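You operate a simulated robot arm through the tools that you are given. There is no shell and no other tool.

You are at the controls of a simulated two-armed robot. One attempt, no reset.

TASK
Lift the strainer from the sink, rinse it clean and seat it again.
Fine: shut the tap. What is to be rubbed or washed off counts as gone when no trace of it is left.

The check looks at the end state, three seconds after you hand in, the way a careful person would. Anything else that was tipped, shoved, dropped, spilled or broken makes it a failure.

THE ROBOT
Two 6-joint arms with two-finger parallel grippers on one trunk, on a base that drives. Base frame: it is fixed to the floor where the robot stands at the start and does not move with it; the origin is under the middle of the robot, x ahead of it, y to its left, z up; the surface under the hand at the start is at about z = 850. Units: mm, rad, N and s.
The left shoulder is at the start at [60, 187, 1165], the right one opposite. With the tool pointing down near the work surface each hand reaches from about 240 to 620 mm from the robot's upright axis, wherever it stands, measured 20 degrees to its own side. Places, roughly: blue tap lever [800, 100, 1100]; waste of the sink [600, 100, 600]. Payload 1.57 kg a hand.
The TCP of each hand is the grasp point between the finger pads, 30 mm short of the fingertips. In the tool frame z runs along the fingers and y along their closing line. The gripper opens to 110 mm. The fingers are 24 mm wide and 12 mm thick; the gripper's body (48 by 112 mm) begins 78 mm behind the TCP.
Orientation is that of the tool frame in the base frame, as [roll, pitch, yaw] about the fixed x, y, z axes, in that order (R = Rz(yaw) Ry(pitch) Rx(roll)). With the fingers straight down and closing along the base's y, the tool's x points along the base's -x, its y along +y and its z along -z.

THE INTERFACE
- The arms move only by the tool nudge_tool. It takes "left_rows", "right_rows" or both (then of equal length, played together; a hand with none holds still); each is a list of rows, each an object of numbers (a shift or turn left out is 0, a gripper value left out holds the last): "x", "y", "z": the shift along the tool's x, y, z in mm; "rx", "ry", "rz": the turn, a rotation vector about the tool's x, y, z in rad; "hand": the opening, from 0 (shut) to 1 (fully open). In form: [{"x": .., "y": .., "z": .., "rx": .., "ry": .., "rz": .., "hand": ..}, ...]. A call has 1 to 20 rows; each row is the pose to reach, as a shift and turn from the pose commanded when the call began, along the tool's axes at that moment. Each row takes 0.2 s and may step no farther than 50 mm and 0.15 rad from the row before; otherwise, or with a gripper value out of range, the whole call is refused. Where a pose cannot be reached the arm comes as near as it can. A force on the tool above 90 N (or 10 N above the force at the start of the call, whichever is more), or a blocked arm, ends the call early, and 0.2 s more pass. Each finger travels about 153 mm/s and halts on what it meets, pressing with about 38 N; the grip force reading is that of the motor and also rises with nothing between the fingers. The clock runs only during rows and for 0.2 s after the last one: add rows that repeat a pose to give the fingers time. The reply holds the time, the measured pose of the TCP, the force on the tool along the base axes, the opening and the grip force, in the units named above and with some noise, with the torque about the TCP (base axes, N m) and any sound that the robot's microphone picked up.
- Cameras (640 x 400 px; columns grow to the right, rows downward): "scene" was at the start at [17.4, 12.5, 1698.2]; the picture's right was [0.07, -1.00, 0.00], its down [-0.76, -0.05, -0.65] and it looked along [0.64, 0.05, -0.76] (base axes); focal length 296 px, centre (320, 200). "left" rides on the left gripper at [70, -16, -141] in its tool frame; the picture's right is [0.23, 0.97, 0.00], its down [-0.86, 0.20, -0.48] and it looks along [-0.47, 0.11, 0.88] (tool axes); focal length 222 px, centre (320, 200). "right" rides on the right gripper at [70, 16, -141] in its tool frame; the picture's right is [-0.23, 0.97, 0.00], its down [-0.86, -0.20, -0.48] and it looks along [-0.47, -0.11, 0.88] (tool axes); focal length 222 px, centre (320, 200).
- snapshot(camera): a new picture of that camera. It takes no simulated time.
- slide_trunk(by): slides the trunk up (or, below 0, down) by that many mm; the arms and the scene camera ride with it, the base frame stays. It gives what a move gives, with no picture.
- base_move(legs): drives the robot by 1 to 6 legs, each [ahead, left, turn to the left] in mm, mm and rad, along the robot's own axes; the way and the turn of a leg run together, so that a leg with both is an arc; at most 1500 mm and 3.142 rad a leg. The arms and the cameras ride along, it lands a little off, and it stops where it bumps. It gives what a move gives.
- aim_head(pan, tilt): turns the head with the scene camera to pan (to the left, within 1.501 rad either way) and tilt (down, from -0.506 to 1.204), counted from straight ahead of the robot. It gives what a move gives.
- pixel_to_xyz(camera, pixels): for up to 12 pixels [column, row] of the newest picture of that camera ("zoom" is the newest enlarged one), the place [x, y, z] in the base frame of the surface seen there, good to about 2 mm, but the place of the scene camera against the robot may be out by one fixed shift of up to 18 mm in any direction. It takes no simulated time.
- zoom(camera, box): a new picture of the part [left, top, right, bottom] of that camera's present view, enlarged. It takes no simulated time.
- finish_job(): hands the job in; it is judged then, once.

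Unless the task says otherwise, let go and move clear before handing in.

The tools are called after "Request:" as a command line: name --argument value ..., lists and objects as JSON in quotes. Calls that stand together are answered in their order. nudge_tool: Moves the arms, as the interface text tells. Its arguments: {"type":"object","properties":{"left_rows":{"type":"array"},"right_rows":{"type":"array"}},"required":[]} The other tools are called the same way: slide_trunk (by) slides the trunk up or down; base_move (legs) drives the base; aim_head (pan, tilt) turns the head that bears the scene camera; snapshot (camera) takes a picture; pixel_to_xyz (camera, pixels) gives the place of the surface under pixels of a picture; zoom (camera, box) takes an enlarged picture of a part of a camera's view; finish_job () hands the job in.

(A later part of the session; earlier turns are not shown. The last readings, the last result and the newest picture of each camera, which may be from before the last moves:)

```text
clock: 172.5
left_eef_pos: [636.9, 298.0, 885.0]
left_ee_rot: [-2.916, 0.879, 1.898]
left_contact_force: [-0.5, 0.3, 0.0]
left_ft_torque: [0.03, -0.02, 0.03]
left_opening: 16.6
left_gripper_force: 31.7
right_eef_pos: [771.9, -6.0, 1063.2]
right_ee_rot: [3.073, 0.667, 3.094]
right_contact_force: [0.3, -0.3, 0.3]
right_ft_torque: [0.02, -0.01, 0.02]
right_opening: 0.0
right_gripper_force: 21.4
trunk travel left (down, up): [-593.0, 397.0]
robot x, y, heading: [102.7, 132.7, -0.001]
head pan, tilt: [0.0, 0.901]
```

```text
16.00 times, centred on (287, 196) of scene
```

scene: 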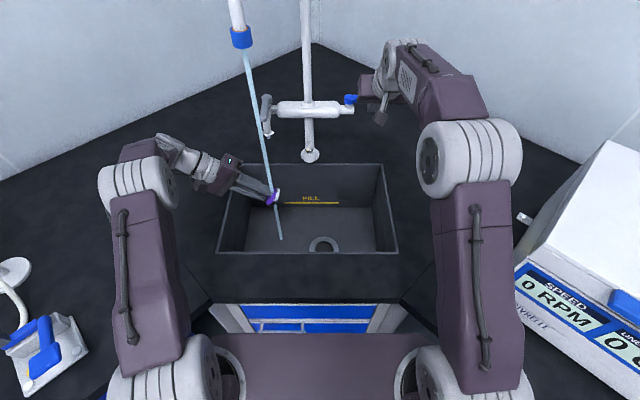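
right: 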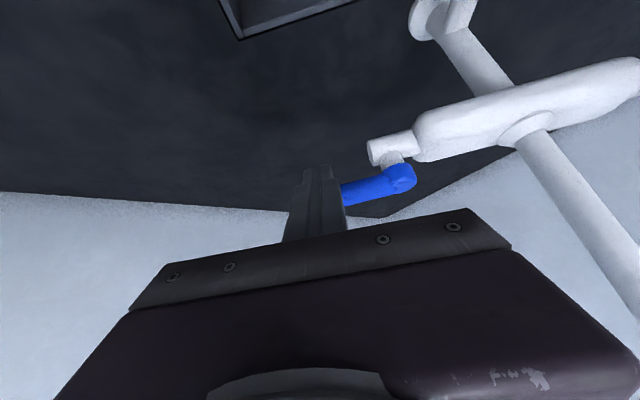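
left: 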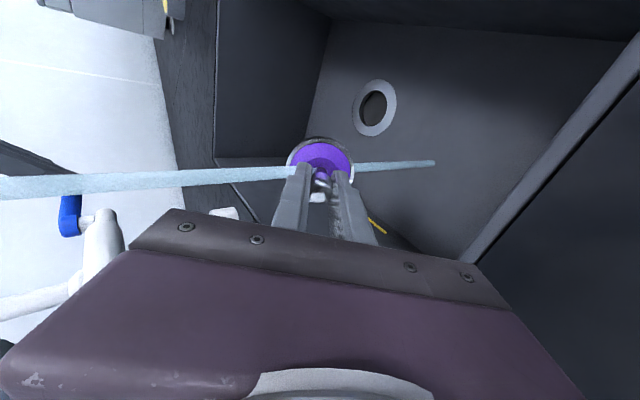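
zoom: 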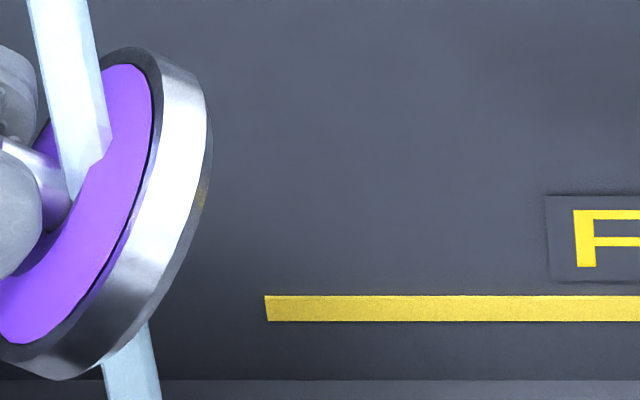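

I'll try one continuous, longer hold with the strainer's centre exactly on the stream axis in this unobstructed pose.

Request:
nudge_tool --left_rows '[{"x": -3, "y": -0.5, "z": 4}, {"x": -6.4, "y": -1.1, "z": 8.2}, {"x": -6.4, "y": -1.1, "z": 8.2}, {"x": -6.4, "y": -1.1, "z": 8.2}, {"x": -6.4, "y": -1.1, "z": 8.2}, {"x": -6.4, "y": -1.1, "z": 8.2}, {"x": -6.4, "y": -1.1, "z": 8.2}, {"x": -6.4, "y": -1.1, "z": 8.2}, {"x": -6.4, "y": -1.1, "z": 8.2}, {"x": -6.4, "y": -1.1, "z": 8.2}, {"x": -6.4, "y": -1.1, "z": 8.2}, {"x": -6.4, "y": -1.1, "z": 8.2}, {"x": -6.4, "y": -1.1, "z": 8.2}, {"x": -6.4, "y": -1.1, "z": 8.2}, {"x": -6.4, "y": -1.1, "z": 8.2}, {"x": -6.4, "y": -1.1, "z": 8.2}, {"x": -6.4, "y": -1.1, "z": 8.2}, {"x": -6.4, "y": -1.1, "z": 8.2}, {"x": -6.4, "y": -1.1, "z": 8.2}, {"x": -6.4, "y": -1.1, "z": 8.2}]'

Request:
zoom --camera "scene" --box '[275, 180, 300, 212]'

Request:
nudge_tool --left_rows '[{"z": 0}, {"z": 0}, {"z": 0}, {"z": 0}, {"z": 0}, {"z": 0}, {"z": 0}, {"z": 0}, {"z": 0}, {"z": 0}, {"z": 0}, {"z": 0}, {"z": 0}, {"z": 0}, {"z": 0}, {"z": 0}, {"z": 0}, {"z": 0}, {"z": 0}, {"z": 0}]'

Request:
zoom --camera "scene" --box '[275, 180, 300, 212]'

```text
clock: 176.7
left_eef_pos: [637.2, 286.9, 884.5]
left_ee_rot: [-2.912, 0.879, 1.901]
left_contact_force: [-0.3, -0.6, -0.3]
left_ft_torque: [-0.01, 0.02, 0.02]
left_opening: 16.4
left_gripper_force: 32.2
right_eef_pos: [772.1, -5.2, 1064.0]
right_ee_rot: [3.074, 0.667, 3.094]
right_contact_force: [-0.1, 1.0, 0.6]
right_ft_torque: [0.02, 0.02, -0.01]
right_opening: 0.1
right_gripper_force: 21.3
trunk travel left (down, up): [-593.0, 397.0]
robot x, y, heading: [101.8, 130.2, 0.003]
head pan, tilt: [0.0, 0.901]
```

```text
12.50 times, centred on (288, 196) of scene
```

zoom: 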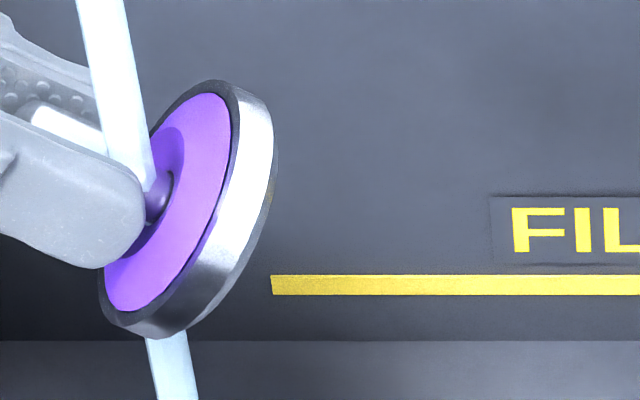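

```text
clock: 180.9
left_eef_pos: [639.1, 286.4, 884.8]
left_ee_rot: [-2.913, 0.879, 1.9]
left_contact_force: [0.3, -0.3, -0.8]
left_ft_torque: [0.04, -0.02, -0.03]
left_opening: 16.6
left_gripper_force: 31.5
right_eef_pos: [772.2, -5.6, 1064.6]
right_ee_rot: [3.074, 0.667, 3.094]
right_contact_force: [-0.2, 0.1, -0.8]
right_ft_torque: [0.0, -0.02, 0.01]
right_opening: 0.0
right_gripper_force: 21.4
trunk travel left (down, up): [-593.0, 397.0]
robot x, y, heading: [99.4, 130.7, 0.001]
head pan, tilt: [0.0, 0.901]
```

```text
12.50 times, centred on (288, 196) of scene
```

zoom: 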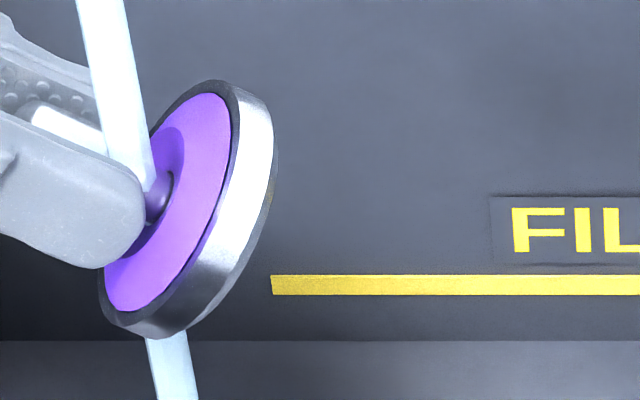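

The film looks a shade paler than 4 s ago, and centring seems to matter. I'll hold this pose longer and compare again.

Request:
nudge_tool --left_rows '[{"z": 0}, {"z": 0}, {"z": 0}, {"z": 0}, {"z": 0}, {"z": 0}, {"z": 0}, {"z": 0}, {"z": 0}, {"z": 0}, {"z": 0}, {"z": 0}, {"z": 0}, {"z": 0}, {"z": 0}, {"z": 0}, {"z": 0}, {"z": 0}, {"z": 0}, {"z": 0}]'

Request:
nudge_tool --left_rows '[{"z": 0}, {"z": 0}, {"z": 0}, {"z": 0}, {"z": 0}, {"z": 0}, {"z": 0}, {"z": 0}, {"z": 0}, {"z": 0}, {"z": 0}, {"z": 0}, {"z": 0}, {"z": 0}, {"z": 0}, {"z": 0}, {"z": 0}, {"z": 0}, {"z": 0}, {"z": 0}]'

Request:
zoom --camera "scene" --box '[275, 180, 300, 212]'

```text
clock: 185.1
left_eef_pos: [637.9, 287.3, 884.7]
left_ee_rot: [-2.912, 0.879, 1.9]
left_contact_force: [0.5, 0.5, -0.9]
left_ft_torque: [0.02, 0.02, 0.02]
left_opening: 16.4
left_gripper_force: 31.7
right_eef_pos: [771.2, -5.4, 1064.4]
right_ee_rot: [3.074, 0.666, 3.093]
right_contact_force: [0.3, 0.0, -0.8]
right_ft_torque: [0.01, -0.01, 0.01]
right_opening: 0.0
right_gripper_force: 21.1
trunk travel left (down, up): [-593.0, 397.0]
robot x, y, heading: [99.0, 129.6, 0.002]
head pan, tilt: [0.0, 0.901]
```

```text
clock: 189.3
left_eef_pos: [637.9, 287.7, 884.3]
left_ee_rot: [-2.913, 0.88, 1.901]
left_contact_force: [-0.3, -0.3, -0.9]
left_ft_torque: [0.01, -0.06, 0.02]
left_opening: 16.7
left_gripper_force: 31.7
right_eef_pos: [771.1, -5.4, 1064.3]
right_ee_rot: [3.073, 0.666, 3.095]
right_contact_force: [-0.5, 0.3, -0.1]
right_ft_torque: [0.0, -0.01, 0.01]
right_opening: 0.0
right_gripper_force: 20.9
trunk travel left (down, up): [-593.0, 397.0]
robot x, y, heading: [99.2, 131.1, -0.001]
head pan, tilt: [0.0, 0.901]
```

```text
12.50 times, centred on (288, 196) of scene
```

zoom: 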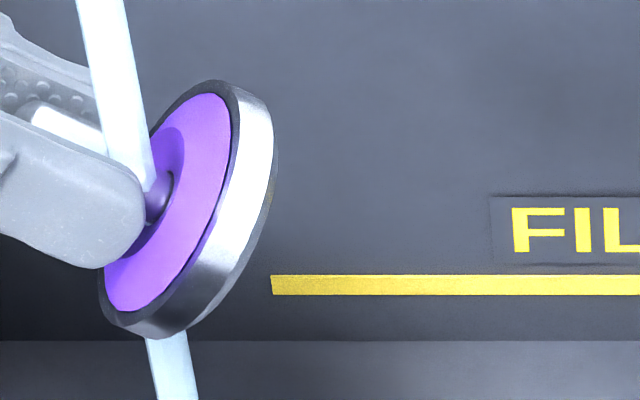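

Thirteen seconds of centred flow made no difference. I'll test other orientations: raise the strainer a bit and roll it steeper, past vertical, in the stream to see whether any attitude washes the film.

Request:
nudge_tool --left_rows '[{"x": -30, "y": -5, "z": -24}, {"x": -60, "y": -10, "z": -48}, {"x": -89, "y": -15, "z": -72}, {"x": -89, "y": -15, "z": -72, "rx": 0.02, "ry": -0.123}, {"x": -89, "y": -15, "z": -72, "rx": 0.043, "ry": -0.246}, {"x": -89, "y": -15, "z": -72, "rx": 0.064, "ry": -0.369}, {"x": -89, "y": -15, "z": -72, "rx": 0.085, "ry": -0.492}, {"x": -89, "y": -15, "z": -72, "rx": 0.085, "ry": -0.492}, {"x": -89, "y": -15, "z": -72, "rx": 0.085, "ry": -0.492}, {"x": -89, "y": -15, "z": -72, "rx": 0.085, "ry": -0.492}, {"x": -89, "y": -15, "z": -72, "rx": 0.085, "ry": -0.492}, {"x": -89, "y": -15, "z": -72, "rx": 0.085, "ry": -0.492}, {"x": -89, "y": -15, "z": -72, "rx": 0.085, "ry": -0.492}, {"x": -89, "y": -15, "z": -72, "rx": 0.085, "ry": -0.492}, {"x": -89, "y": -15, "z": -72, "rx": 0.085, "ry": -0.492}, {"x": -89, "y": -15, "z": -72, "rx": 0.085, "ry": -0.492}]'

Request:
snapshot --camera "scene"

Request:
zoom --camera "scene" --box '[220, 120, 320, 200]'

Request:
zoom --camera "left" --box '[260, 110, 380, 210]'

```text
clock: 192.7
left_eef_pos: [640.1, 288.1, 1000.3]
left_ee_rot: [-2.332, 1.322, 2.44]
left_contact_force: [0.7, 1.0, -1.1]
left_ft_torque: [0.03, 0.01, -0.01]
left_opening: 16.5
left_gripper_force: 31.7
right_eef_pos: [772.6, -5.2, 1063.1]
right_ee_rot: [3.074, 0.666, 3.094]
right_contact_force: [-0.6, -0.8, 0.0]
right_ft_torque: [0.01, 0.0, 0.02]
right_opening: 0.2
right_gripper_force: 21.4
trunk travel left (down, up): [-593.0, 397.0]
robot x, y, heading: [102.0, 132.7, -0.001]
head pan, tilt: [0.0, 0.901]
```

```text
taken
```

scene: 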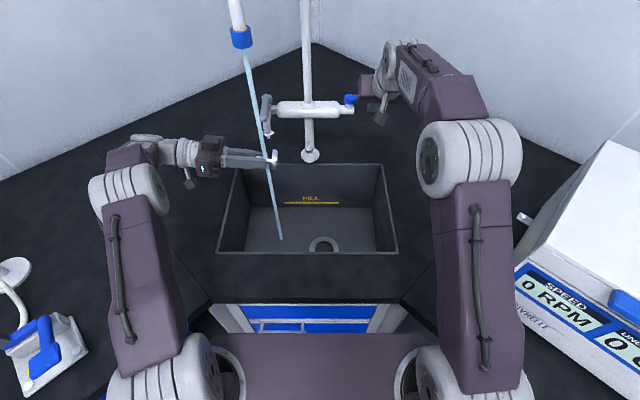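

```text
5.00 times, centred on (270, 160) of scene
```

zoom: 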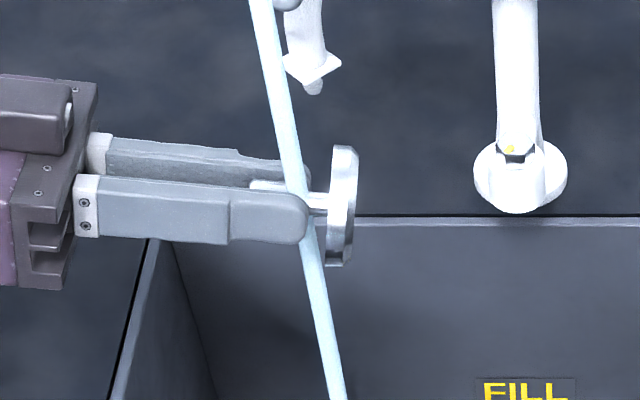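

```text
4.00 times, centred on (320, 160) of left
```

zoom: 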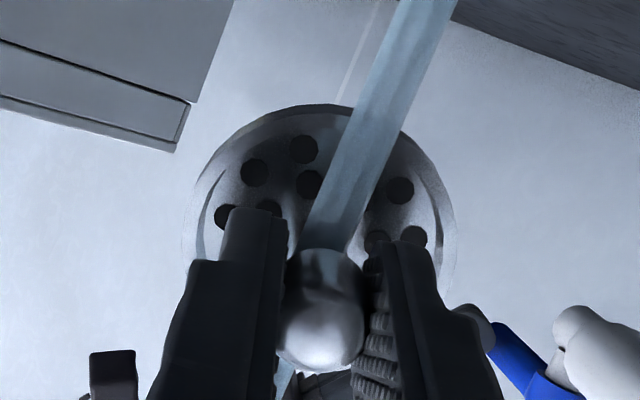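

The purple is gone: the left camera now shows bare metal with drain holes. I'll zoom in to check for remaining traces.

Request:
zoom --camera "left" --box '[280, 125, 360, 205]'

Request:
zoom --camera "scene" --box '[260, 140, 300, 180]'

```text
5.00 times, centred on (320, 165) of left
```

zoom: 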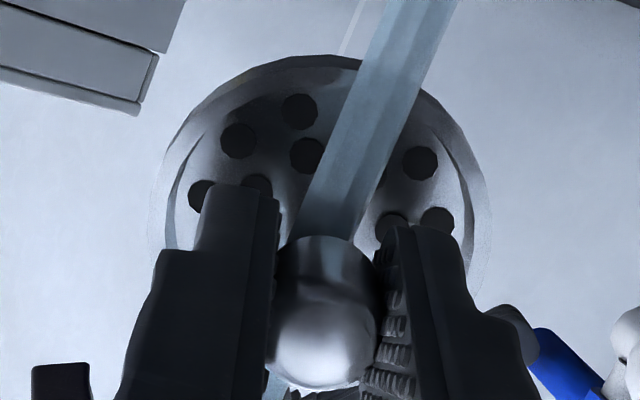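

```text
10.00 times, centred on (280, 160) of scene
```

zoom: 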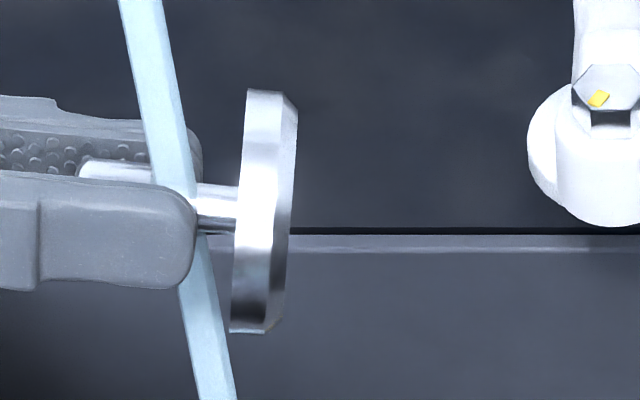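

The strainer is clean: bare chrome, holes visible, no purple. I'll move it out of the stream toward me so I can inspect it and then close the tap.

Request:
nudge_tool --left_rows '[{"x": 4, "y": -23}, {"x": 8, "y": -46}, {"x": 12, "y": -70}, {"x": 16, "y": -92}, {"x": 20, "y": -113}, {"x": 20, "y": -113}]'

Request:
snapshot --camera "scene"

Request:
zoom --camera "left" --box '[270, 115, 370, 205]'

Request:
zoom --camera "scene" --box '[200, 140, 320, 230]'

```text
clock: 194.1
left_eef_pos: [525.0, 283.3, 1000.0]
left_ee_rot: [-2.332, 1.321, 2.439]
left_contact_force: [0.4, 0.0, -0.5]
left_ft_torque: [0.03, -0.03, -0.02]
left_opening: 16.2
left_gripper_force: 32.1
right_eef_pos: [771.3, -4.6, 1064.0]
right_ee_rot: [3.074, 0.668, 3.093]
right_contact_force: [-0.1, 0.8, 0.2]
right_ft_torque: [-0.02, -0.02, -0.02]
right_opening: 0.0
right_gripper_force: 21.3
trunk travel left (down, up): [-593.0, 397.0]
robot x, y, heading: [100.3, 131.0, 0.003]
head pan, tilt: [0.0, 0.901]
```

```text
taken
```

scene: 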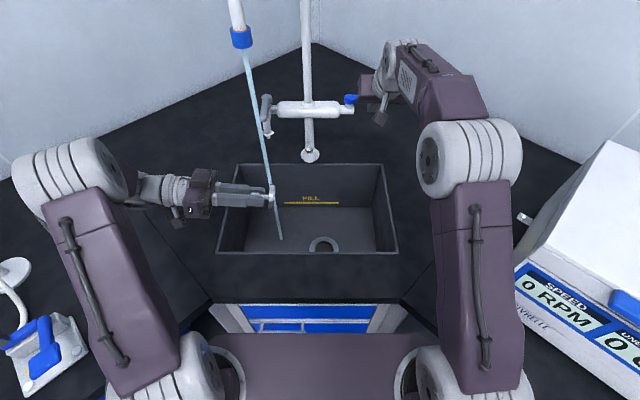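

```text
4.44 times, centred on (320, 160) of left
```

zoom: 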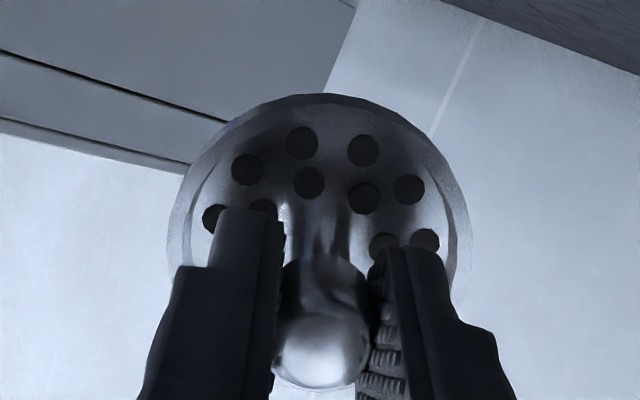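

```text
4.44 times, centred on (260, 185) of scene
```

zoom: 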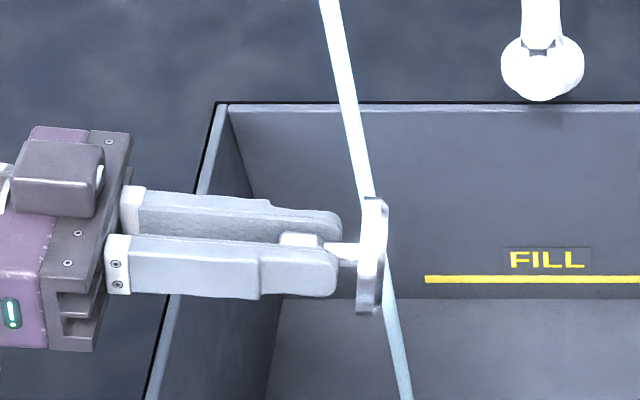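

The visible half is spotless. Next is the tap: I'll raise the trunk 120 mm to give the right arm the reach to hook behind the lever.

Request:
slide_trunk --by 120

Request:
snapshot --camera "right"

Request:
snapshot --camera "scene"

```text
clock: 195.6
left_eef_pos: [524.7, 282.8, 1120.3]
left_ee_rot: [-2.332, 1.321, 2.441]
left_contact_force: [-0.7, 0.2, -1.1]
left_ft_torque: [0.04, 0.01, -0.02]
left_opening: 16.6
left_gripper_force: 32.0
right_eef_pos: [773.1, -4.3, 1184.4]
right_ee_rot: [3.075, 0.666, 3.095]
right_contact_force: [-0.2, 0.0, -0.4]
right_ft_torque: [-0.02, -0.04, 0.01]
right_opening: 0.4
right_gripper_force: 21.2
trunk travel left (down, up): [-713.0, 277.0]
robot x, y, heading: [107.3, 129.9, -0.0]
head pan, tilt: [0.0, 0.901]
```

```text
taken
```

right: 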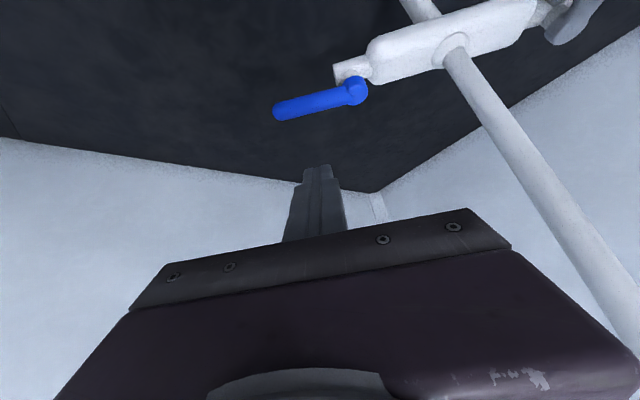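

```text
taken
```

scene: 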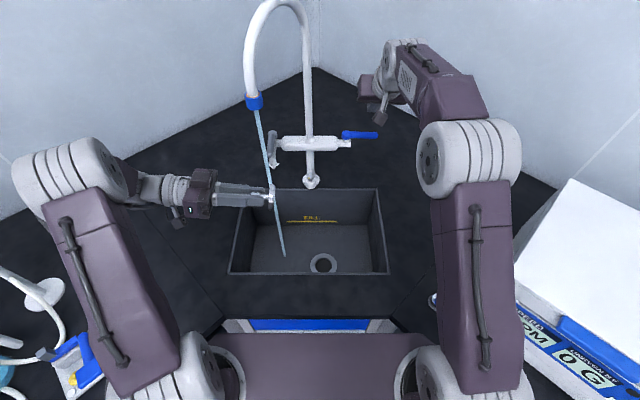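

Request:
pixel_to_xyz --camera "right" --pixels '[[280, 110], [295, 106], [315, 102], [335, 97], [355, 90], [357, 82], [320, 108], [345, 72]]'

Request:
zoom --camera "right" --box '[240, 30, 440, 150]'

```text
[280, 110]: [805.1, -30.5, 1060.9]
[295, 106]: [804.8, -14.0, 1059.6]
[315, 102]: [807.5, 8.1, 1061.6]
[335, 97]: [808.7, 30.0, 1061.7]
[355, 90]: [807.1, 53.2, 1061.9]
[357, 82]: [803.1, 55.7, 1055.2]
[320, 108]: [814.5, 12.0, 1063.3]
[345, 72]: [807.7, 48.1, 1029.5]
```

```text
3.20 times, centred on (340, 90) of right
```

zoom: 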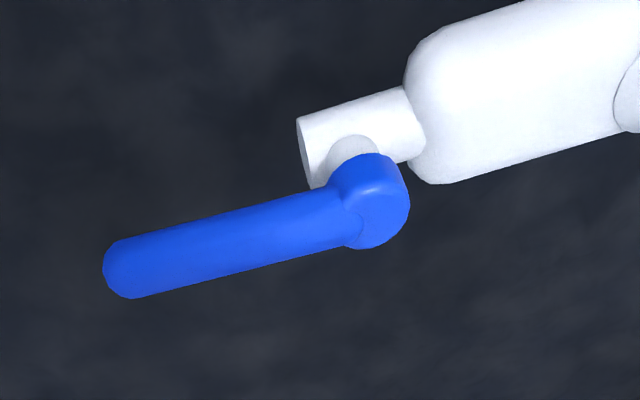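

The lever lies along y at x≈807 (z top ≈1062), fully open. I'll move the closed right finger over it to a point behind, near its end, then check before lowering.

Request:
nudge_tool --right_rows '[{"z": 20, "y": -4}, {"z": 42, "y": -8}, {"z": 64, "y": -12}, {"z": 81, "y": -15}, {"z": 81, "y": -15}]'

Request:
snapshot --camera "right"

Request:
zoom --camera "scene" --box '[310, 80, 430, 170]'

```text
clock: 196.8
left_eef_pos: [524.8, 281.8, 1120.5]
left_ee_rot: [-2.332, 1.321, 2.44]
left_contact_force: [-0.5, -0.5, -0.7]
left_ft_torque: [-0.02, 0.01, 0.0]
left_opening: 16.2
left_gripper_force: 31.9
right_eef_pos: [822.7, -17.6, 1120.1]
right_ee_rot: [3.073, 0.667, 3.096]
right_contact_force: [-0.3, -0.1, -0.7]
right_ft_torque: [-0.03, 0.0, 0.0]
right_opening: 0.2
right_gripper_force: 21.4
trunk travel left (down, up): [-713.0, 277.0]
robot x, y, heading: [99.3, 131.1, -0.002]
head pan, tilt: [0.0, 0.901]
```

```text
taken
```

right: 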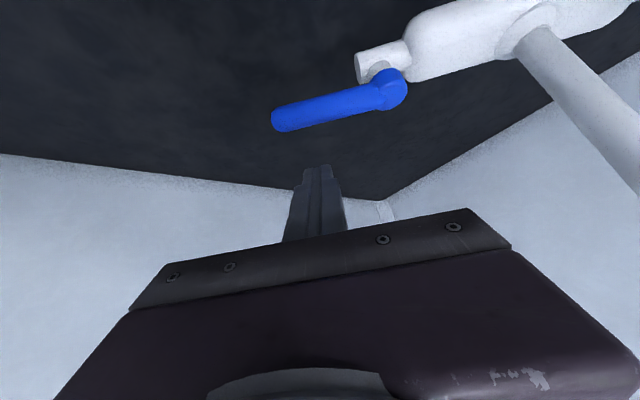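

```text
4.44 times, centred on (370, 125) of scene
```

zoom: 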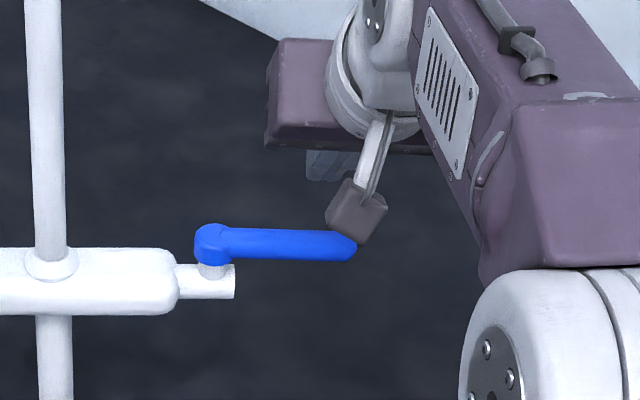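

The finger is over and beyond the lever's outer third. I'll lower it behind the lever.

Request:
nudge_tool --right_rows '[{"x": 9, "z": 14}, {"x": 19, "z": 28}, {"x": 29, "z": 42}, {"x": 29, "z": 42}]'

Request:
snapshot --camera "right"

```text
clock: 197.8
left_eef_pos: [524.0, 282.8, 1121.4]
left_ee_rot: [-2.334, 1.322, 2.437]
left_contact_force: [-0.8, -1.0, -0.4]
left_ft_torque: [-0.02, 0.01, 0.0]
left_opening: 16.3
left_gripper_force: 31.3
right_eef_pos: [825.6, -14.5, 1071.7]
right_ee_rot: [3.074, 0.675, 3.096]
right_contact_force: [3.0, -0.8, 12.6]
right_ft_torque: [0.0, 0.04, -0.03]
right_opening: 0.0
right_gripper_force: 20.9
trunk travel left (down, up): [-713.0, 277.0]
robot x, y, heading: [99.7, 132.8, 0.006]
head pan, tilt: [0.0, 0.901]
```

```text
taken
```

right: 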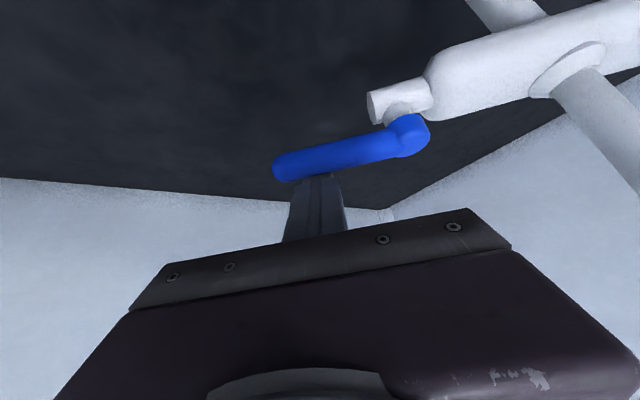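

The finger is behind the lever with light contact. I'll draw it back along the closing arc, the first half for now.

Request:
nudge_tool --right_rows '[{"x": 5.9, "z": -7.2, "y": -1}, {"x": 12.9, "z": -12.7, "y": -2}, {"x": 20, "z": -18.3, "y": -2}, {"x": 26.3, "z": -23.2, "y": -2}, {"x": 32.6, "z": -28.2, "y": 0}, {"x": 38.9, "z": -33.1, "y": 3.5}, {"x": 45.2, "z": -38, "y": 7}]'

Request:
snapshot --camera "right"

Request:
snapshot --camera "scene"

```text
clock: 199.4
left_eef_pos: [526.1, 282.1, 1120.8]
left_ee_rot: [-2.33, 1.32, 2.44]
left_contact_force: [-0.1, -0.4, -1.0]
left_ft_torque: [0.0, 0.01, 0.02]
left_opening: 16.6
left_gripper_force: 31.8
right_eef_pos: [766.0, -7.0, 1071.1]
right_ee_rot: [3.072, 0.666, 3.094]
right_contact_force: [1.3, -0.6, 0.9]
right_ft_torque: [-0.02, -0.03, 0.03]
right_opening: 0.1
right_gripper_force: 21.2
trunk travel left (down, up): [-713.0, 277.0]
robot x, y, heading: [97.1, 131.9, 0.002]
head pan, tilt: [0.0, 0.901]
```

```text
taken
```

right: 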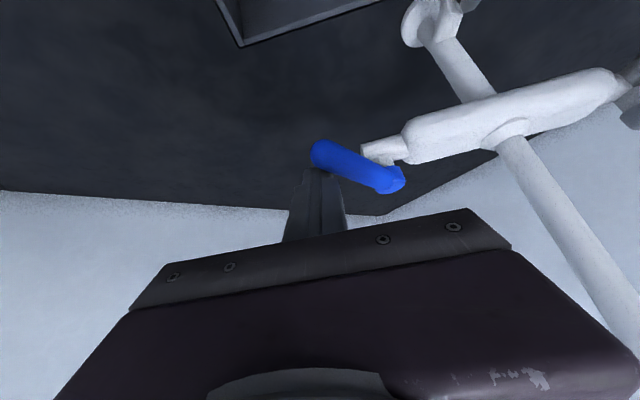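

```text
taken
```

scene: 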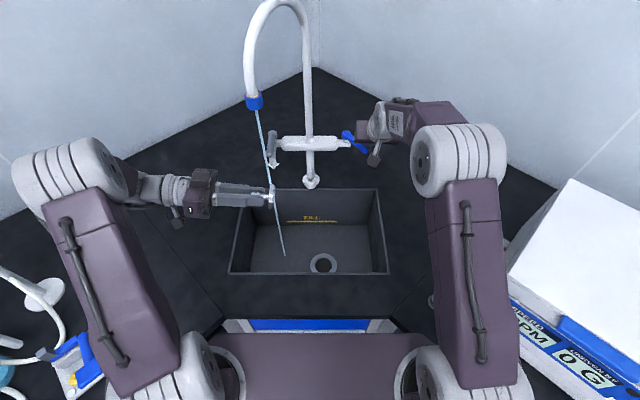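

The lever has swung back to about 35°. I'll continue the arc to fully shut.

Request:
nudge_tool --right_rows '[{"x": 5.5, "z": -4.3, "y": 6}, {"x": 10.2, "z": -8, "y": 11}, {"x": 15, "z": -11.7, "y": 17}, {"x": 19, "z": -15, "y": 24}, {"x": 22, "z": -17.5, "y": 30}, {"x": 24.5, "z": -19.5, "y": 36}, {"x": 25, "z": -20, "y": 40}]'

Request:
snapshot --camera "right"

Request:
snapshot --camera "scene"

```text
clock: 201.0
left_eef_pos: [525.6, 280.6, 1119.5]
left_ee_rot: [-2.334, 1.321, 2.439]
left_contact_force: [-0.1, 0.9, -0.4]
left_ft_torque: [0.03, 0.03, -0.02]
left_opening: 16.4
left_gripper_force: 32.5
right_eef_pos: [734.0, 31.5, 1071.8]
right_ee_rot: [3.074, 0.665, 3.093]
right_contact_force: [3.4, -4.8, -1.9]
right_ft_torque: [-0.08, -0.06, -0.09]
right_opening: 0.2
right_gripper_force: 21.5
trunk travel left (down, up): [-713.0, 277.0]
robot x, y, heading: [98.1, 132.2, -0.004]
head pan, tilt: [0.0, 0.901]
```

```text
taken
```

right: 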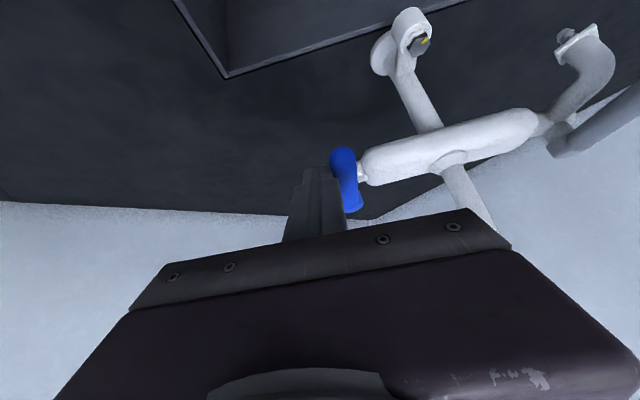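

```text
taken
```

scene: 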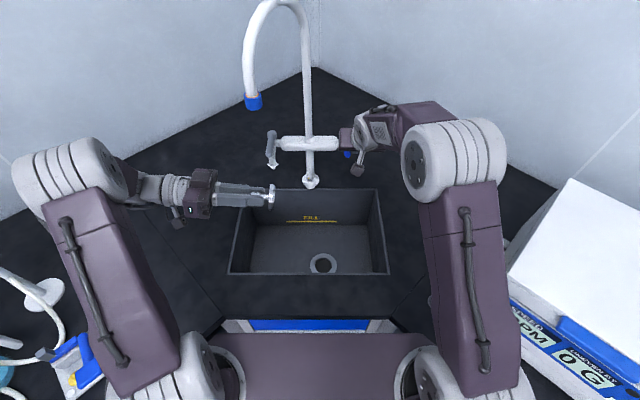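

The water has stopped. I'll press a few millimetres more to make sure the lever is fully on its stop.

Request:
nudge_tool --right_rows '[{"y": 2}, {"y": 4}, {"y": 5}]'

Request:
zoom --camera "scene" --box '[220, 80, 380, 200]'

```text
clock: 201.8
left_eef_pos: [525.3, 277.0, 1121.9]
left_ee_rot: [-2.345, 1.316, 2.427]
left_contact_force: [0.7, -0.4, 0.2]
left_ft_torque: [0.01, 0.01, -0.01]
left_opening: 16.6
left_gripper_force: 31.2
right_eef_pos: [735.6, 31.7, 1073.2]
right_ee_rot: [3.07, 0.666, 3.09]
right_contact_force: [2.5, -24.5, -0.9]
right_ft_torque: [-0.46, -0.08, -0.25]
right_opening: 0.0
right_gripper_force: 21.4
trunk travel left (down, up): [-713.0, 277.0]
robot x, y, heading: [96.2, 130.3, -0.002]
head pan, tilt: [0.0, 0.901]
```

```text
3.33 times, centred on (300, 140) of scene
```

zoom: 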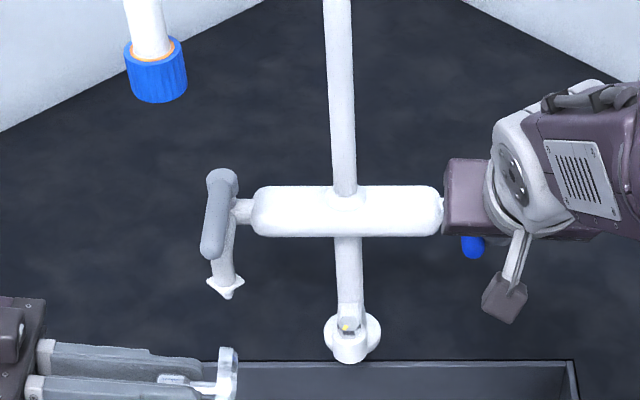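

The lever is firmly on its closed stop (24 N) with no dribble at the outlet. I'll withdraw the right hand to the right and back.

Request:
nudge_tool --right_rows '[{"y": -10}, {"y": -40}, {"y": -80}, {"y": -120}, {"y": -150, "z": -30}, {"y": -170, "z": -70}, {"y": -170, "z": -110}, {"y": -170, "z": -150}]'

Request:
snapshot --camera "scene"

Request:
zoom --camera "scene" --box '[220, 80, 380, 200]'

```text
clock: 203.6
left_eef_pos: [523.0, 282.7, 1121.4]
left_ee_rot: [-2.334, 1.323, 2.436]
left_contact_force: [0.9, -0.2, -0.8]
left_ft_torque: [0.04, -0.01, 0.05]
left_opening: 16.5
left_gripper_force: 32.0
right_eef_pos: [638.7, -137.8, 1183.0]
right_ee_rot: [3.074, 0.668, 3.096]
right_contact_force: [-0.4, 0.1, -0.3]
right_ft_torque: [0.02, -0.02, 0.01]
right_opening: 0.0
right_gripper_force: 21.4
trunk travel left (down, up): [-713.0, 277.0]
robot x, y, heading: [99.1, 130.0, 0.001]
head pan, tilt: [0.0, 0.901]
```

```text
taken
```

scene: 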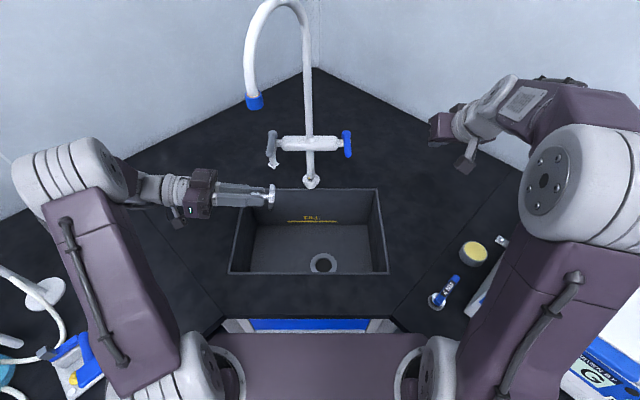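

```text
3.33 times, centred on (300, 140) of scene
```

zoom: 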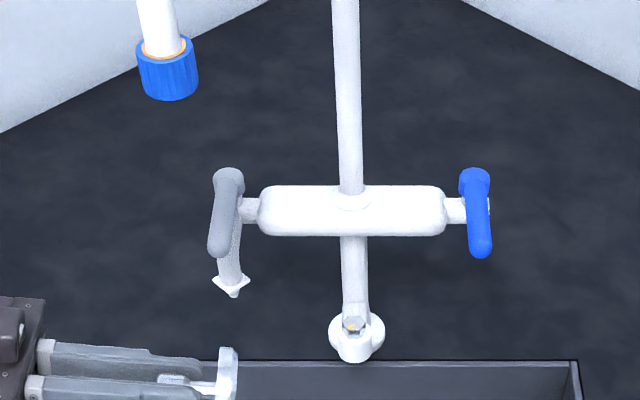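

The tap is closed exactly as it was at the start. Now I'll bring the strainer back upright, first unspinning it while moving back and down a bit, and check the rest of its face.

Request:
nudge_tool --left_rows '[{"x": 8, "y": -3, "rz": -0.14}, {"x": 16, "y": -6, "rz": -0.28}, {"x": 24, "y": -9, "z": -1, "rz": -0.42}, {"x": 32, "y": -12, "z": -2, "rz": -0.56}, {"x": 40, "y": -15, "z": -3, "rz": -0.7}, {"x": 48, "y": -18, "z": -4, "rz": -0.84}, {"x": 56, "y": -21, "z": -4.5, "rz": -0.98}, {"x": 62, "y": -23, "z": -4.5, "rz": -1.12}, {"x": 67, "y": -24, "z": -4.5, "rz": -1.26}, {"x": 67, "y": -24, "z": -4.5, "rz": -1.4}]'

Request:
zoom --camera "left" --box '[270, 115, 370, 205]'

Request:
snapshot --camera "scene"

```text
clock: 205.8
left_eef_pos: [487.7, 295.8, 1061.6]
left_ee_rot: [-1.743, -0.013, -3.096]
left_contact_force: [0.6, 0.1, -1.4]
left_ft_torque: [0.02, 0.0, -0.02]
left_opening: 16.6
left_gripper_force: 31.4
right_eef_pos: [639.7, -136.3, 1182.5]
right_ee_rot: [3.075, 0.667, 3.095]
right_contact_force: [-0.3, -1.1, 0.5]
right_ft_torque: [-0.02, -0.01, -0.01]
right_opening: 0.3
right_gripper_force: 21.4
trunk travel left (down, up): [-713.0, 277.0]
robot x, y, heading: [100.2, 129.5, 0.005]
head pan, tilt: [0.0, 0.901]
```

```text
4.44 times, centred on (320, 160) of left
```

zoom: 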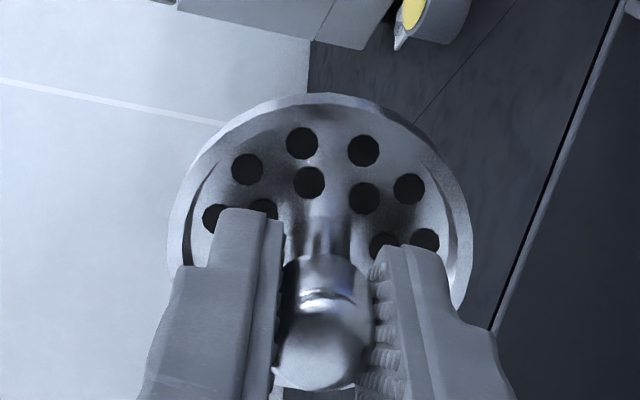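

```text
taken
```

scene: 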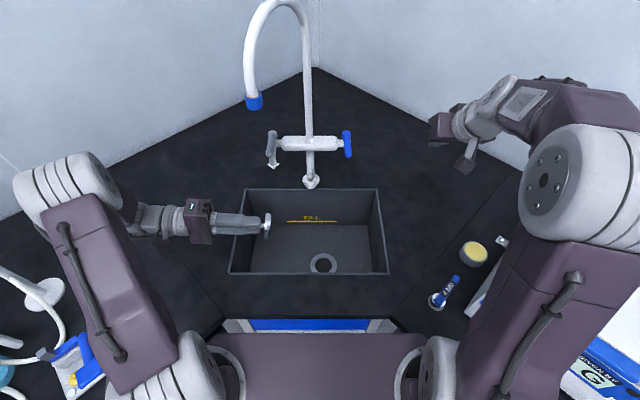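

This view is all clean chrome. Now I'll untilt to tool-down.

Request:
nudge_tool --left_rows '[{"rx": -0.14}, {"rx": -0.28}, {"rx": -0.42}, {"rx": -0.56}, {"rx": -0.7}, {"rx": -0.84}, {"rx": -0.98}, {"rx": -1.12}, {"rx": -1.26}, {"rx": -1.4}]'

Request:
snapshot --camera "scene"

Request:
zoom --camera "scene" --box '[220, 180, 300, 250]'

Request:
zoom --camera "left" --box '[260, 110, 380, 210]'

```text
clock: 208.0
left_eef_pos: [487.9, 295.7, 1060.3]
left_ee_rot: [3.138, -0.01, -3.1]
left_contact_force: [-0.5, -0.1, -0.7]
left_ft_torque: [-0.01, 0.03, 0.01]
left_opening: 16.4
left_gripper_force: 31.4
right_eef_pos: [640.5, -138.9, 1181.2]
right_ee_rot: [3.072, 0.664, 3.094]
right_contact_force: [-0.2, 0.3, 0.0]
right_ft_torque: [-0.02, -0.01, -0.02]
right_opening: 0.0
right_gripper_force: 21.1
trunk travel left (down, up): [-713.0, 277.0]
robot x, y, heading: [103.0, 130.6, -0.006]
head pan, tilt: [0.0, 0.901]
```

```text
taken
```

scene: 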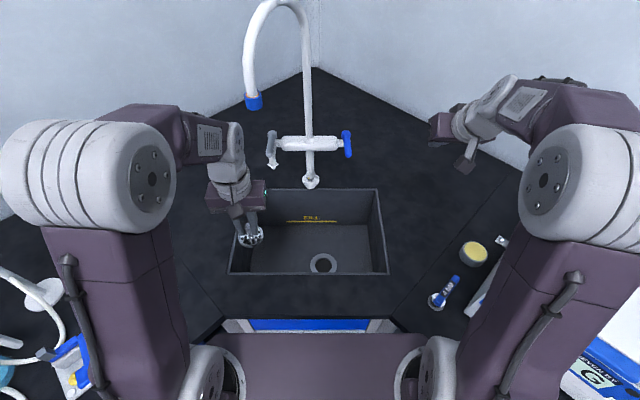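

```text
5.71 times, centred on (260, 215) of scene
```

zoom: 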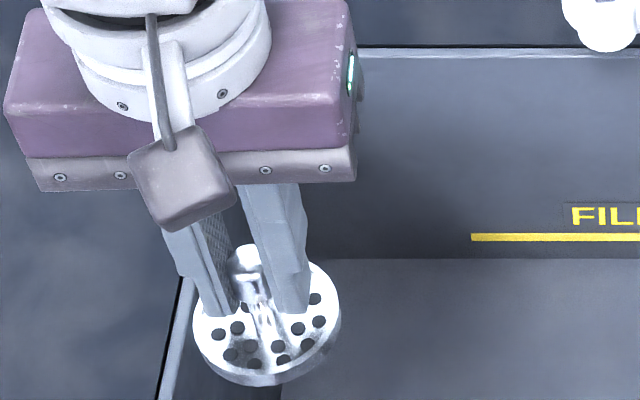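

```text
4.00 times, centred on (320, 160) of left
```

zoom: 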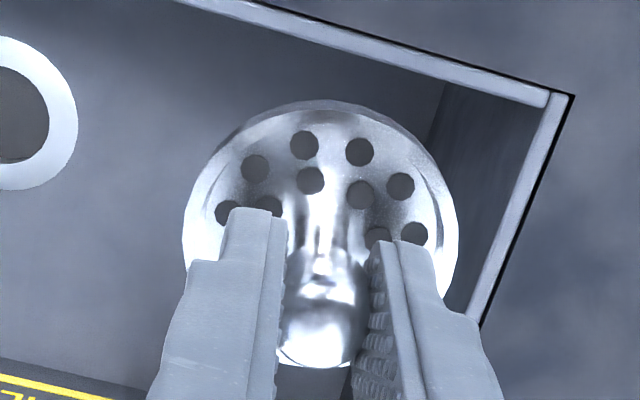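

The whole strainer is clean, with all holes open and no purple. I'll lower the trunk back to its earlier height and then carry it to the seat.

Request:
slide_trunk --by -120

Request:
nudge_tool --left_rows '[{"y": -35, "rz": -0.02}, {"y": -75, "rz": -0.04}, {"y": -115, "rz": -0.04, "ry": -0.01}, {"y": -155, "x": -10, "rz": -0.04, "ry": -0.01}, {"y": -178, "x": -40, "rz": -0.04, "ry": -0.01}, {"y": -178, "x": -75, "z": 15, "rz": -0.04, "ry": -0.01}, {"y": -178, "x": -108, "z": 40, "rz": -0.04, "ry": -0.01}, {"y": -178, "x": -110, "z": 75, "rz": -0.04, "ry": -0.01}, {"y": -178, "x": -110, "z": 110, "rz": -0.04, "ry": -0.01}, {"y": -178, "x": -110, "z": 145, "rz": -0.04, "ry": -0.01}]'

Request:
snapshot --camera "left"

Request:
snapshot --camera "scene"

```text
clock: 209.5
left_eef_pos: [487.3, 296.0, 940.7]
left_ee_rot: [3.141, -0.01, -3.098]
left_contact_force: [0.0, 0.6, -0.3]
left_ft_torque: [0.01, -0.01, 0.0]
left_opening: 16.5
left_gripper_force: 31.8
right_eef_pos: [641.3, -137.0, 1061.9]
right_ee_rot: [3.074, 0.667, 3.095]
right_contact_force: [0.4, -0.1, 0.7]
right_ft_torque: [-0.04, -0.01, 0.02]
right_opening: 0.3
right_gripper_force: 21.3
trunk travel left (down, up): [-593.0, 397.0]
robot x, y, heading: [99.7, 127.1, 0.003]
head pan, tilt: [0.0, 0.901]
```

```text
clock: 211.7
left_eef_pos: [605.4, 123.5, 794.6]
left_ee_rot: [-3.141, -0.001, -3.056]
left_contact_force: [-0.1, 0.2, -1.2]
left_ft_torque: [0.04, 0.02, -0.03]
left_opening: 16.3
left_gripper_force: 32.0
right_eef_pos: [641.8, -136.6, 1060.8]
right_ee_rot: [3.075, 0.666, 3.094]
right_contact_force: [0.3, -1.0, -0.2]
right_ft_torque: [-0.04, -0.01, -0.01]
right_opening: 0.1
right_gripper_force: 21.5
trunk travel left (down, up): [-593.0, 397.0]
robot x, y, heading: [99.0, 126.4, -0.004]
head pan, tilt: [0.0, 0.901]
```

```text
taken
```

left: 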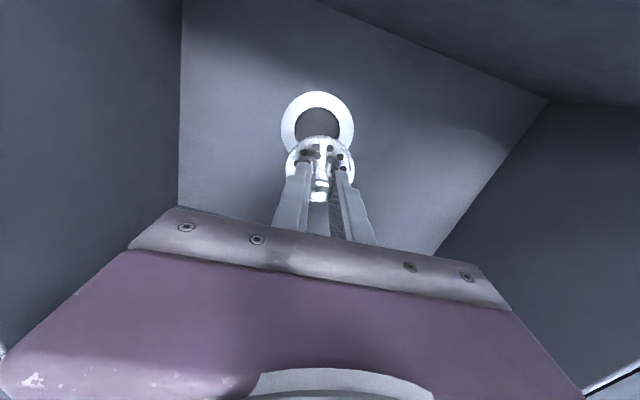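

```text
taken
```

scene: 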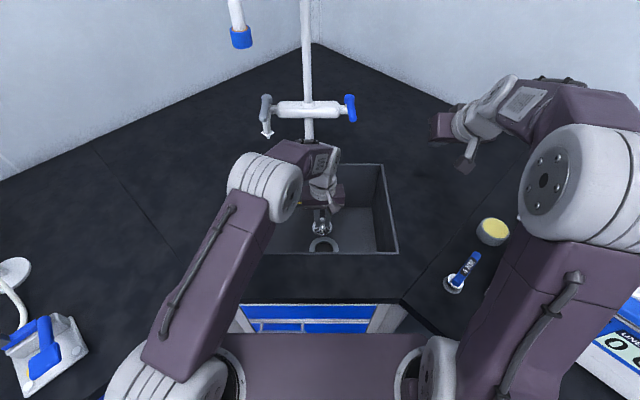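

The strainer hangs above the sink near the waste. I'll correct the yaw and go to just above the seat, at TCP z≈705, to align visually.

Request:
nudge_tool --left_rows '[{"x": 3, "y": -3, "z": 20, "rz": 0.03}, {"x": 6, "y": -5, "z": 45, "rz": 0.06}, {"x": 6, "y": -5, "z": 70, "rz": 0.085}, {"x": 6, "y": -5, "z": 88, "rz": 0.085}, {"x": 6, "y": -5, "z": 90, "rz": 0.085}]'

Request:
snapshot --camera "left"

Request:
zoom --camera "left" --box '[250, 80, 390, 220]'

Request:
zoom --camera "scene" --box '[290, 190, 370, 260]'

```text
clock: 212.9
left_eef_pos: [599.1, 118.5, 703.5]
left_ee_rot: [3.14, -0.002, 3.141]
left_contact_force: [-0.1, -0.8, -0.7]
left_ft_torque: [-0.04, 0.01, 0.01]
left_opening: 16.3
left_gripper_force: 32.1
right_eef_pos: [640.0, -137.9, 1060.4]
right_ee_rot: [3.073, 0.666, 3.095]
right_contact_force: [-0.2, 0.4, 0.2]
right_ft_torque: [0.01, 0.01, 0.0]
right_opening: 0.0
right_gripper_force: 21.1
trunk travel left (down, up): [-593.0, 397.0]
robot x, y, heading: [97.1, 133.7, -0.002]
head pan, tilt: [0.0, 0.901]
```

```text
taken
```

left: 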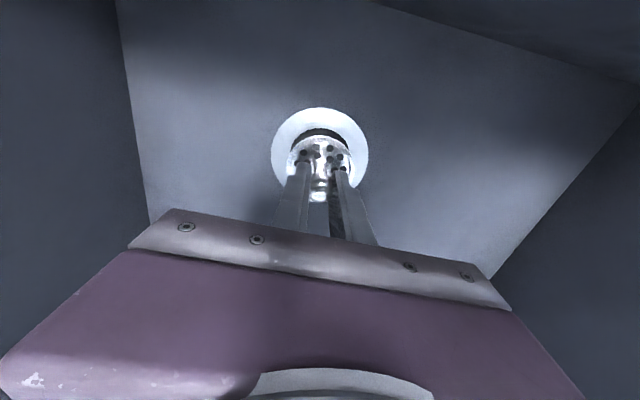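

```text
2.86 times, centred on (320, 150) of left
```

zoom: 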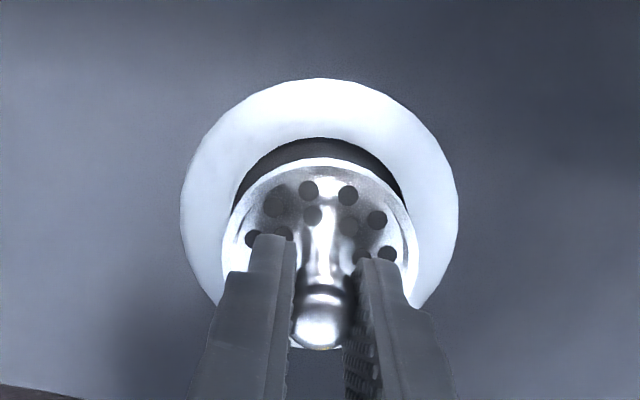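

```text
5.71 times, centred on (330, 225) of scene
```

zoom: 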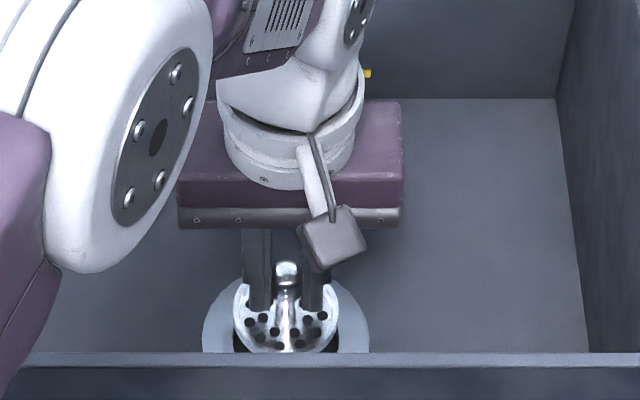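

Request:
pixel_to_xyz --camera "zoom" --pixels '[[200, 230], [440, 230], [320, 90], [320, 125], [228, 245], [412, 245], [320, 162], [270, 185], [370, 185], [318, 330], [250, 140], [395, 140]]'

```text
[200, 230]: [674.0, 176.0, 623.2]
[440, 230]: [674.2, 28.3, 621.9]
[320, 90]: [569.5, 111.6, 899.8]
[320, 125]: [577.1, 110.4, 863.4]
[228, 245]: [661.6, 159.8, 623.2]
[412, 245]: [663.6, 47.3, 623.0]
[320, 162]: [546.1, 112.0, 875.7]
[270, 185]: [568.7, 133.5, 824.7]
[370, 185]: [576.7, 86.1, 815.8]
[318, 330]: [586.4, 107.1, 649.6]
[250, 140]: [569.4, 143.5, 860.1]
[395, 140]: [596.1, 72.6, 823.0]
```

Request:
pixel_to_xyz --camera "left" --pixels '[[276, 160], [364, 160], [320, 110], [320, 122], [289, 167], [351, 167], [320, 137], [302, 140], [338, 140], [318, 195], [300, 118], [345, 120]]'

Request:
zoom --camera "left" --box '[265, 100, 375, 205]'

```text
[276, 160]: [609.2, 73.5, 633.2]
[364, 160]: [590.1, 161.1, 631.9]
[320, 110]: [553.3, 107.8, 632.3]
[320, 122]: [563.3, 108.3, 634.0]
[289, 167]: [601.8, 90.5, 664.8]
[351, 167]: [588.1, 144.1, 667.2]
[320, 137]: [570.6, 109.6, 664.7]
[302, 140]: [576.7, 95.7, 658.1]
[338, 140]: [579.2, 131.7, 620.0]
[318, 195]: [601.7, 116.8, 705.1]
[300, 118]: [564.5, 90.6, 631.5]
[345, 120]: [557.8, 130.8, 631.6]
```

```text
3.81 times, centred on (320, 152) of left
```

zoom: 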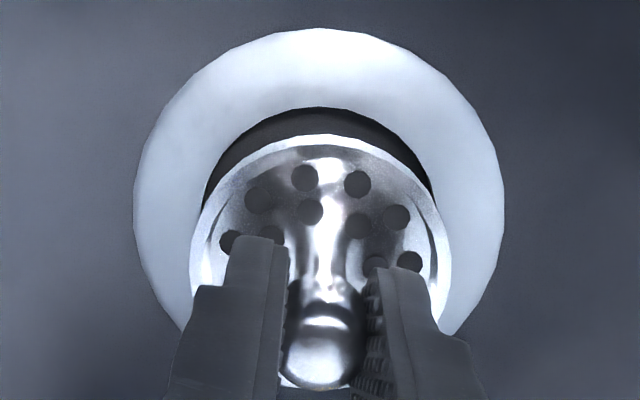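

The strainer and flange centres agree within about 1–2 mm (≈599,117). I'll lower slowly and watch the force.

Request:
nudge_tool --left_rows '[{"z": 5}, {"z": 10}, {"z": 14}, {"z": 17}, {"z": 20}, {"z": 23}]'

Request:
zoom --camera "left" --box '[265, 100, 375, 205]'

```text
clock: 214.3
left_eef_pos: [599.8, 117.5, 680.8]
left_ee_rot: [-3.141, -0.002, 3.14]
left_contact_force: [0.8, 0.0, -0.5]
left_ft_torque: [-0.01, 0.03, 0.03]
left_opening: 16.4
left_gripper_force: 32.0
right_eef_pos: [641.1, -137.4, 1061.6]
right_ee_rot: [3.074, 0.667, 3.094]
right_contact_force: [0.3, 0.3, 0.2]
right_ft_torque: [-0.01, -0.02, 0.0]
right_opening: 0.1
right_gripper_force: 20.9
trunk travel left (down, up): [-593.0, 397.0]
robot x, y, heading: [97.8, 127.6, -0.003]
head pan, tilt: [0.0, 0.901]
```

```text
3.81 times, centred on (320, 152) of left
```

zoom: 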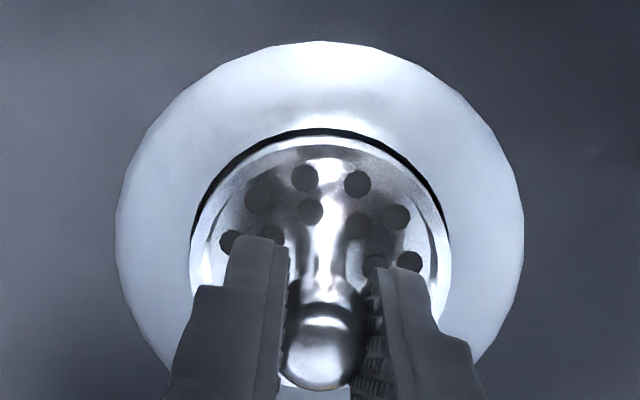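

No contact yet at z 681, and the strainer is well centred in the hole. I'll continue down gently.

Request:
nudge_tool --left_rows '[{"z": 2}, {"z": 4}, {"z": 6}, {"z": 8}, {"z": 10}]'

Request:
zoom --camera "left" --box '[265, 100, 375, 205]'

```text
clock: 215.5
left_eef_pos: [599.2, 116.4, 671.7]
left_ee_rot: [3.141, 0.002, -3.141]
left_contact_force: [-1.0, 0.3, -2.7]
left_ft_torque: [0.0, -0.91, 0.02]
left_opening: 16.5
left_gripper_force: 32.3
right_eef_pos: [640.2, -137.2, 1060.9]
right_ee_rot: [3.073, 0.667, 3.095]
right_contact_force: [0.3, 0.0, -0.3]
right_ft_torque: [-0.01, 0.0, -0.02]
right_opening: 0.0
right_gripper_force: 21.2
trunk travel left (down, up): [-593.0, 397.0]
robot x, y, heading: [102.3, 128.0, -0.004]
head pan, tilt: [0.0, 0.901]
```

```text
3.81 times, centred on (320, 152) of left
```

zoom: 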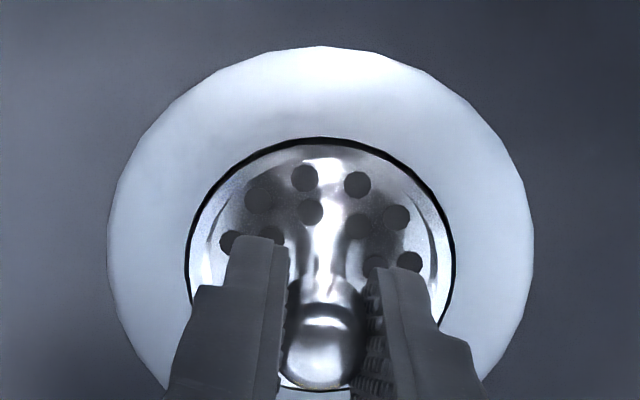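

It's in the hole with a slight tilt torque (−0.9 N·m), so it's nearly home. I'll lower another 2 mm and check.

Request:
nudge_tool --left_rows '[{"z": 1}, {"z": 2}, {"z": 2}]'

```text
clock: 216.3
left_eef_pos: [600.2, 117.4, 670.2]
left_ee_rot: [-3.141, 0.002, 3.14]
left_contact_force: [-0.6, 0.3, 6.6]
left_ft_torque: [0.02, -0.74, -0.01]
left_opening: 16.3
left_gripper_force: 31.9
right_eef_pos: [639.0, -137.4, 1062.4]
right_ee_rot: [3.073, 0.669, 3.094]
right_contact_force: [-0.2, 0.4, -0.8]
right_ft_torque: [-0.01, -0.03, -0.02]
right_opening: 0.0
right_gripper_force: 20.9
trunk travel left (down, up): [-593.0, 397.0]
robot x, y, heading: [99.1, 134.2, -0.002]
head pan, tilt: [0.0, 0.901]
```

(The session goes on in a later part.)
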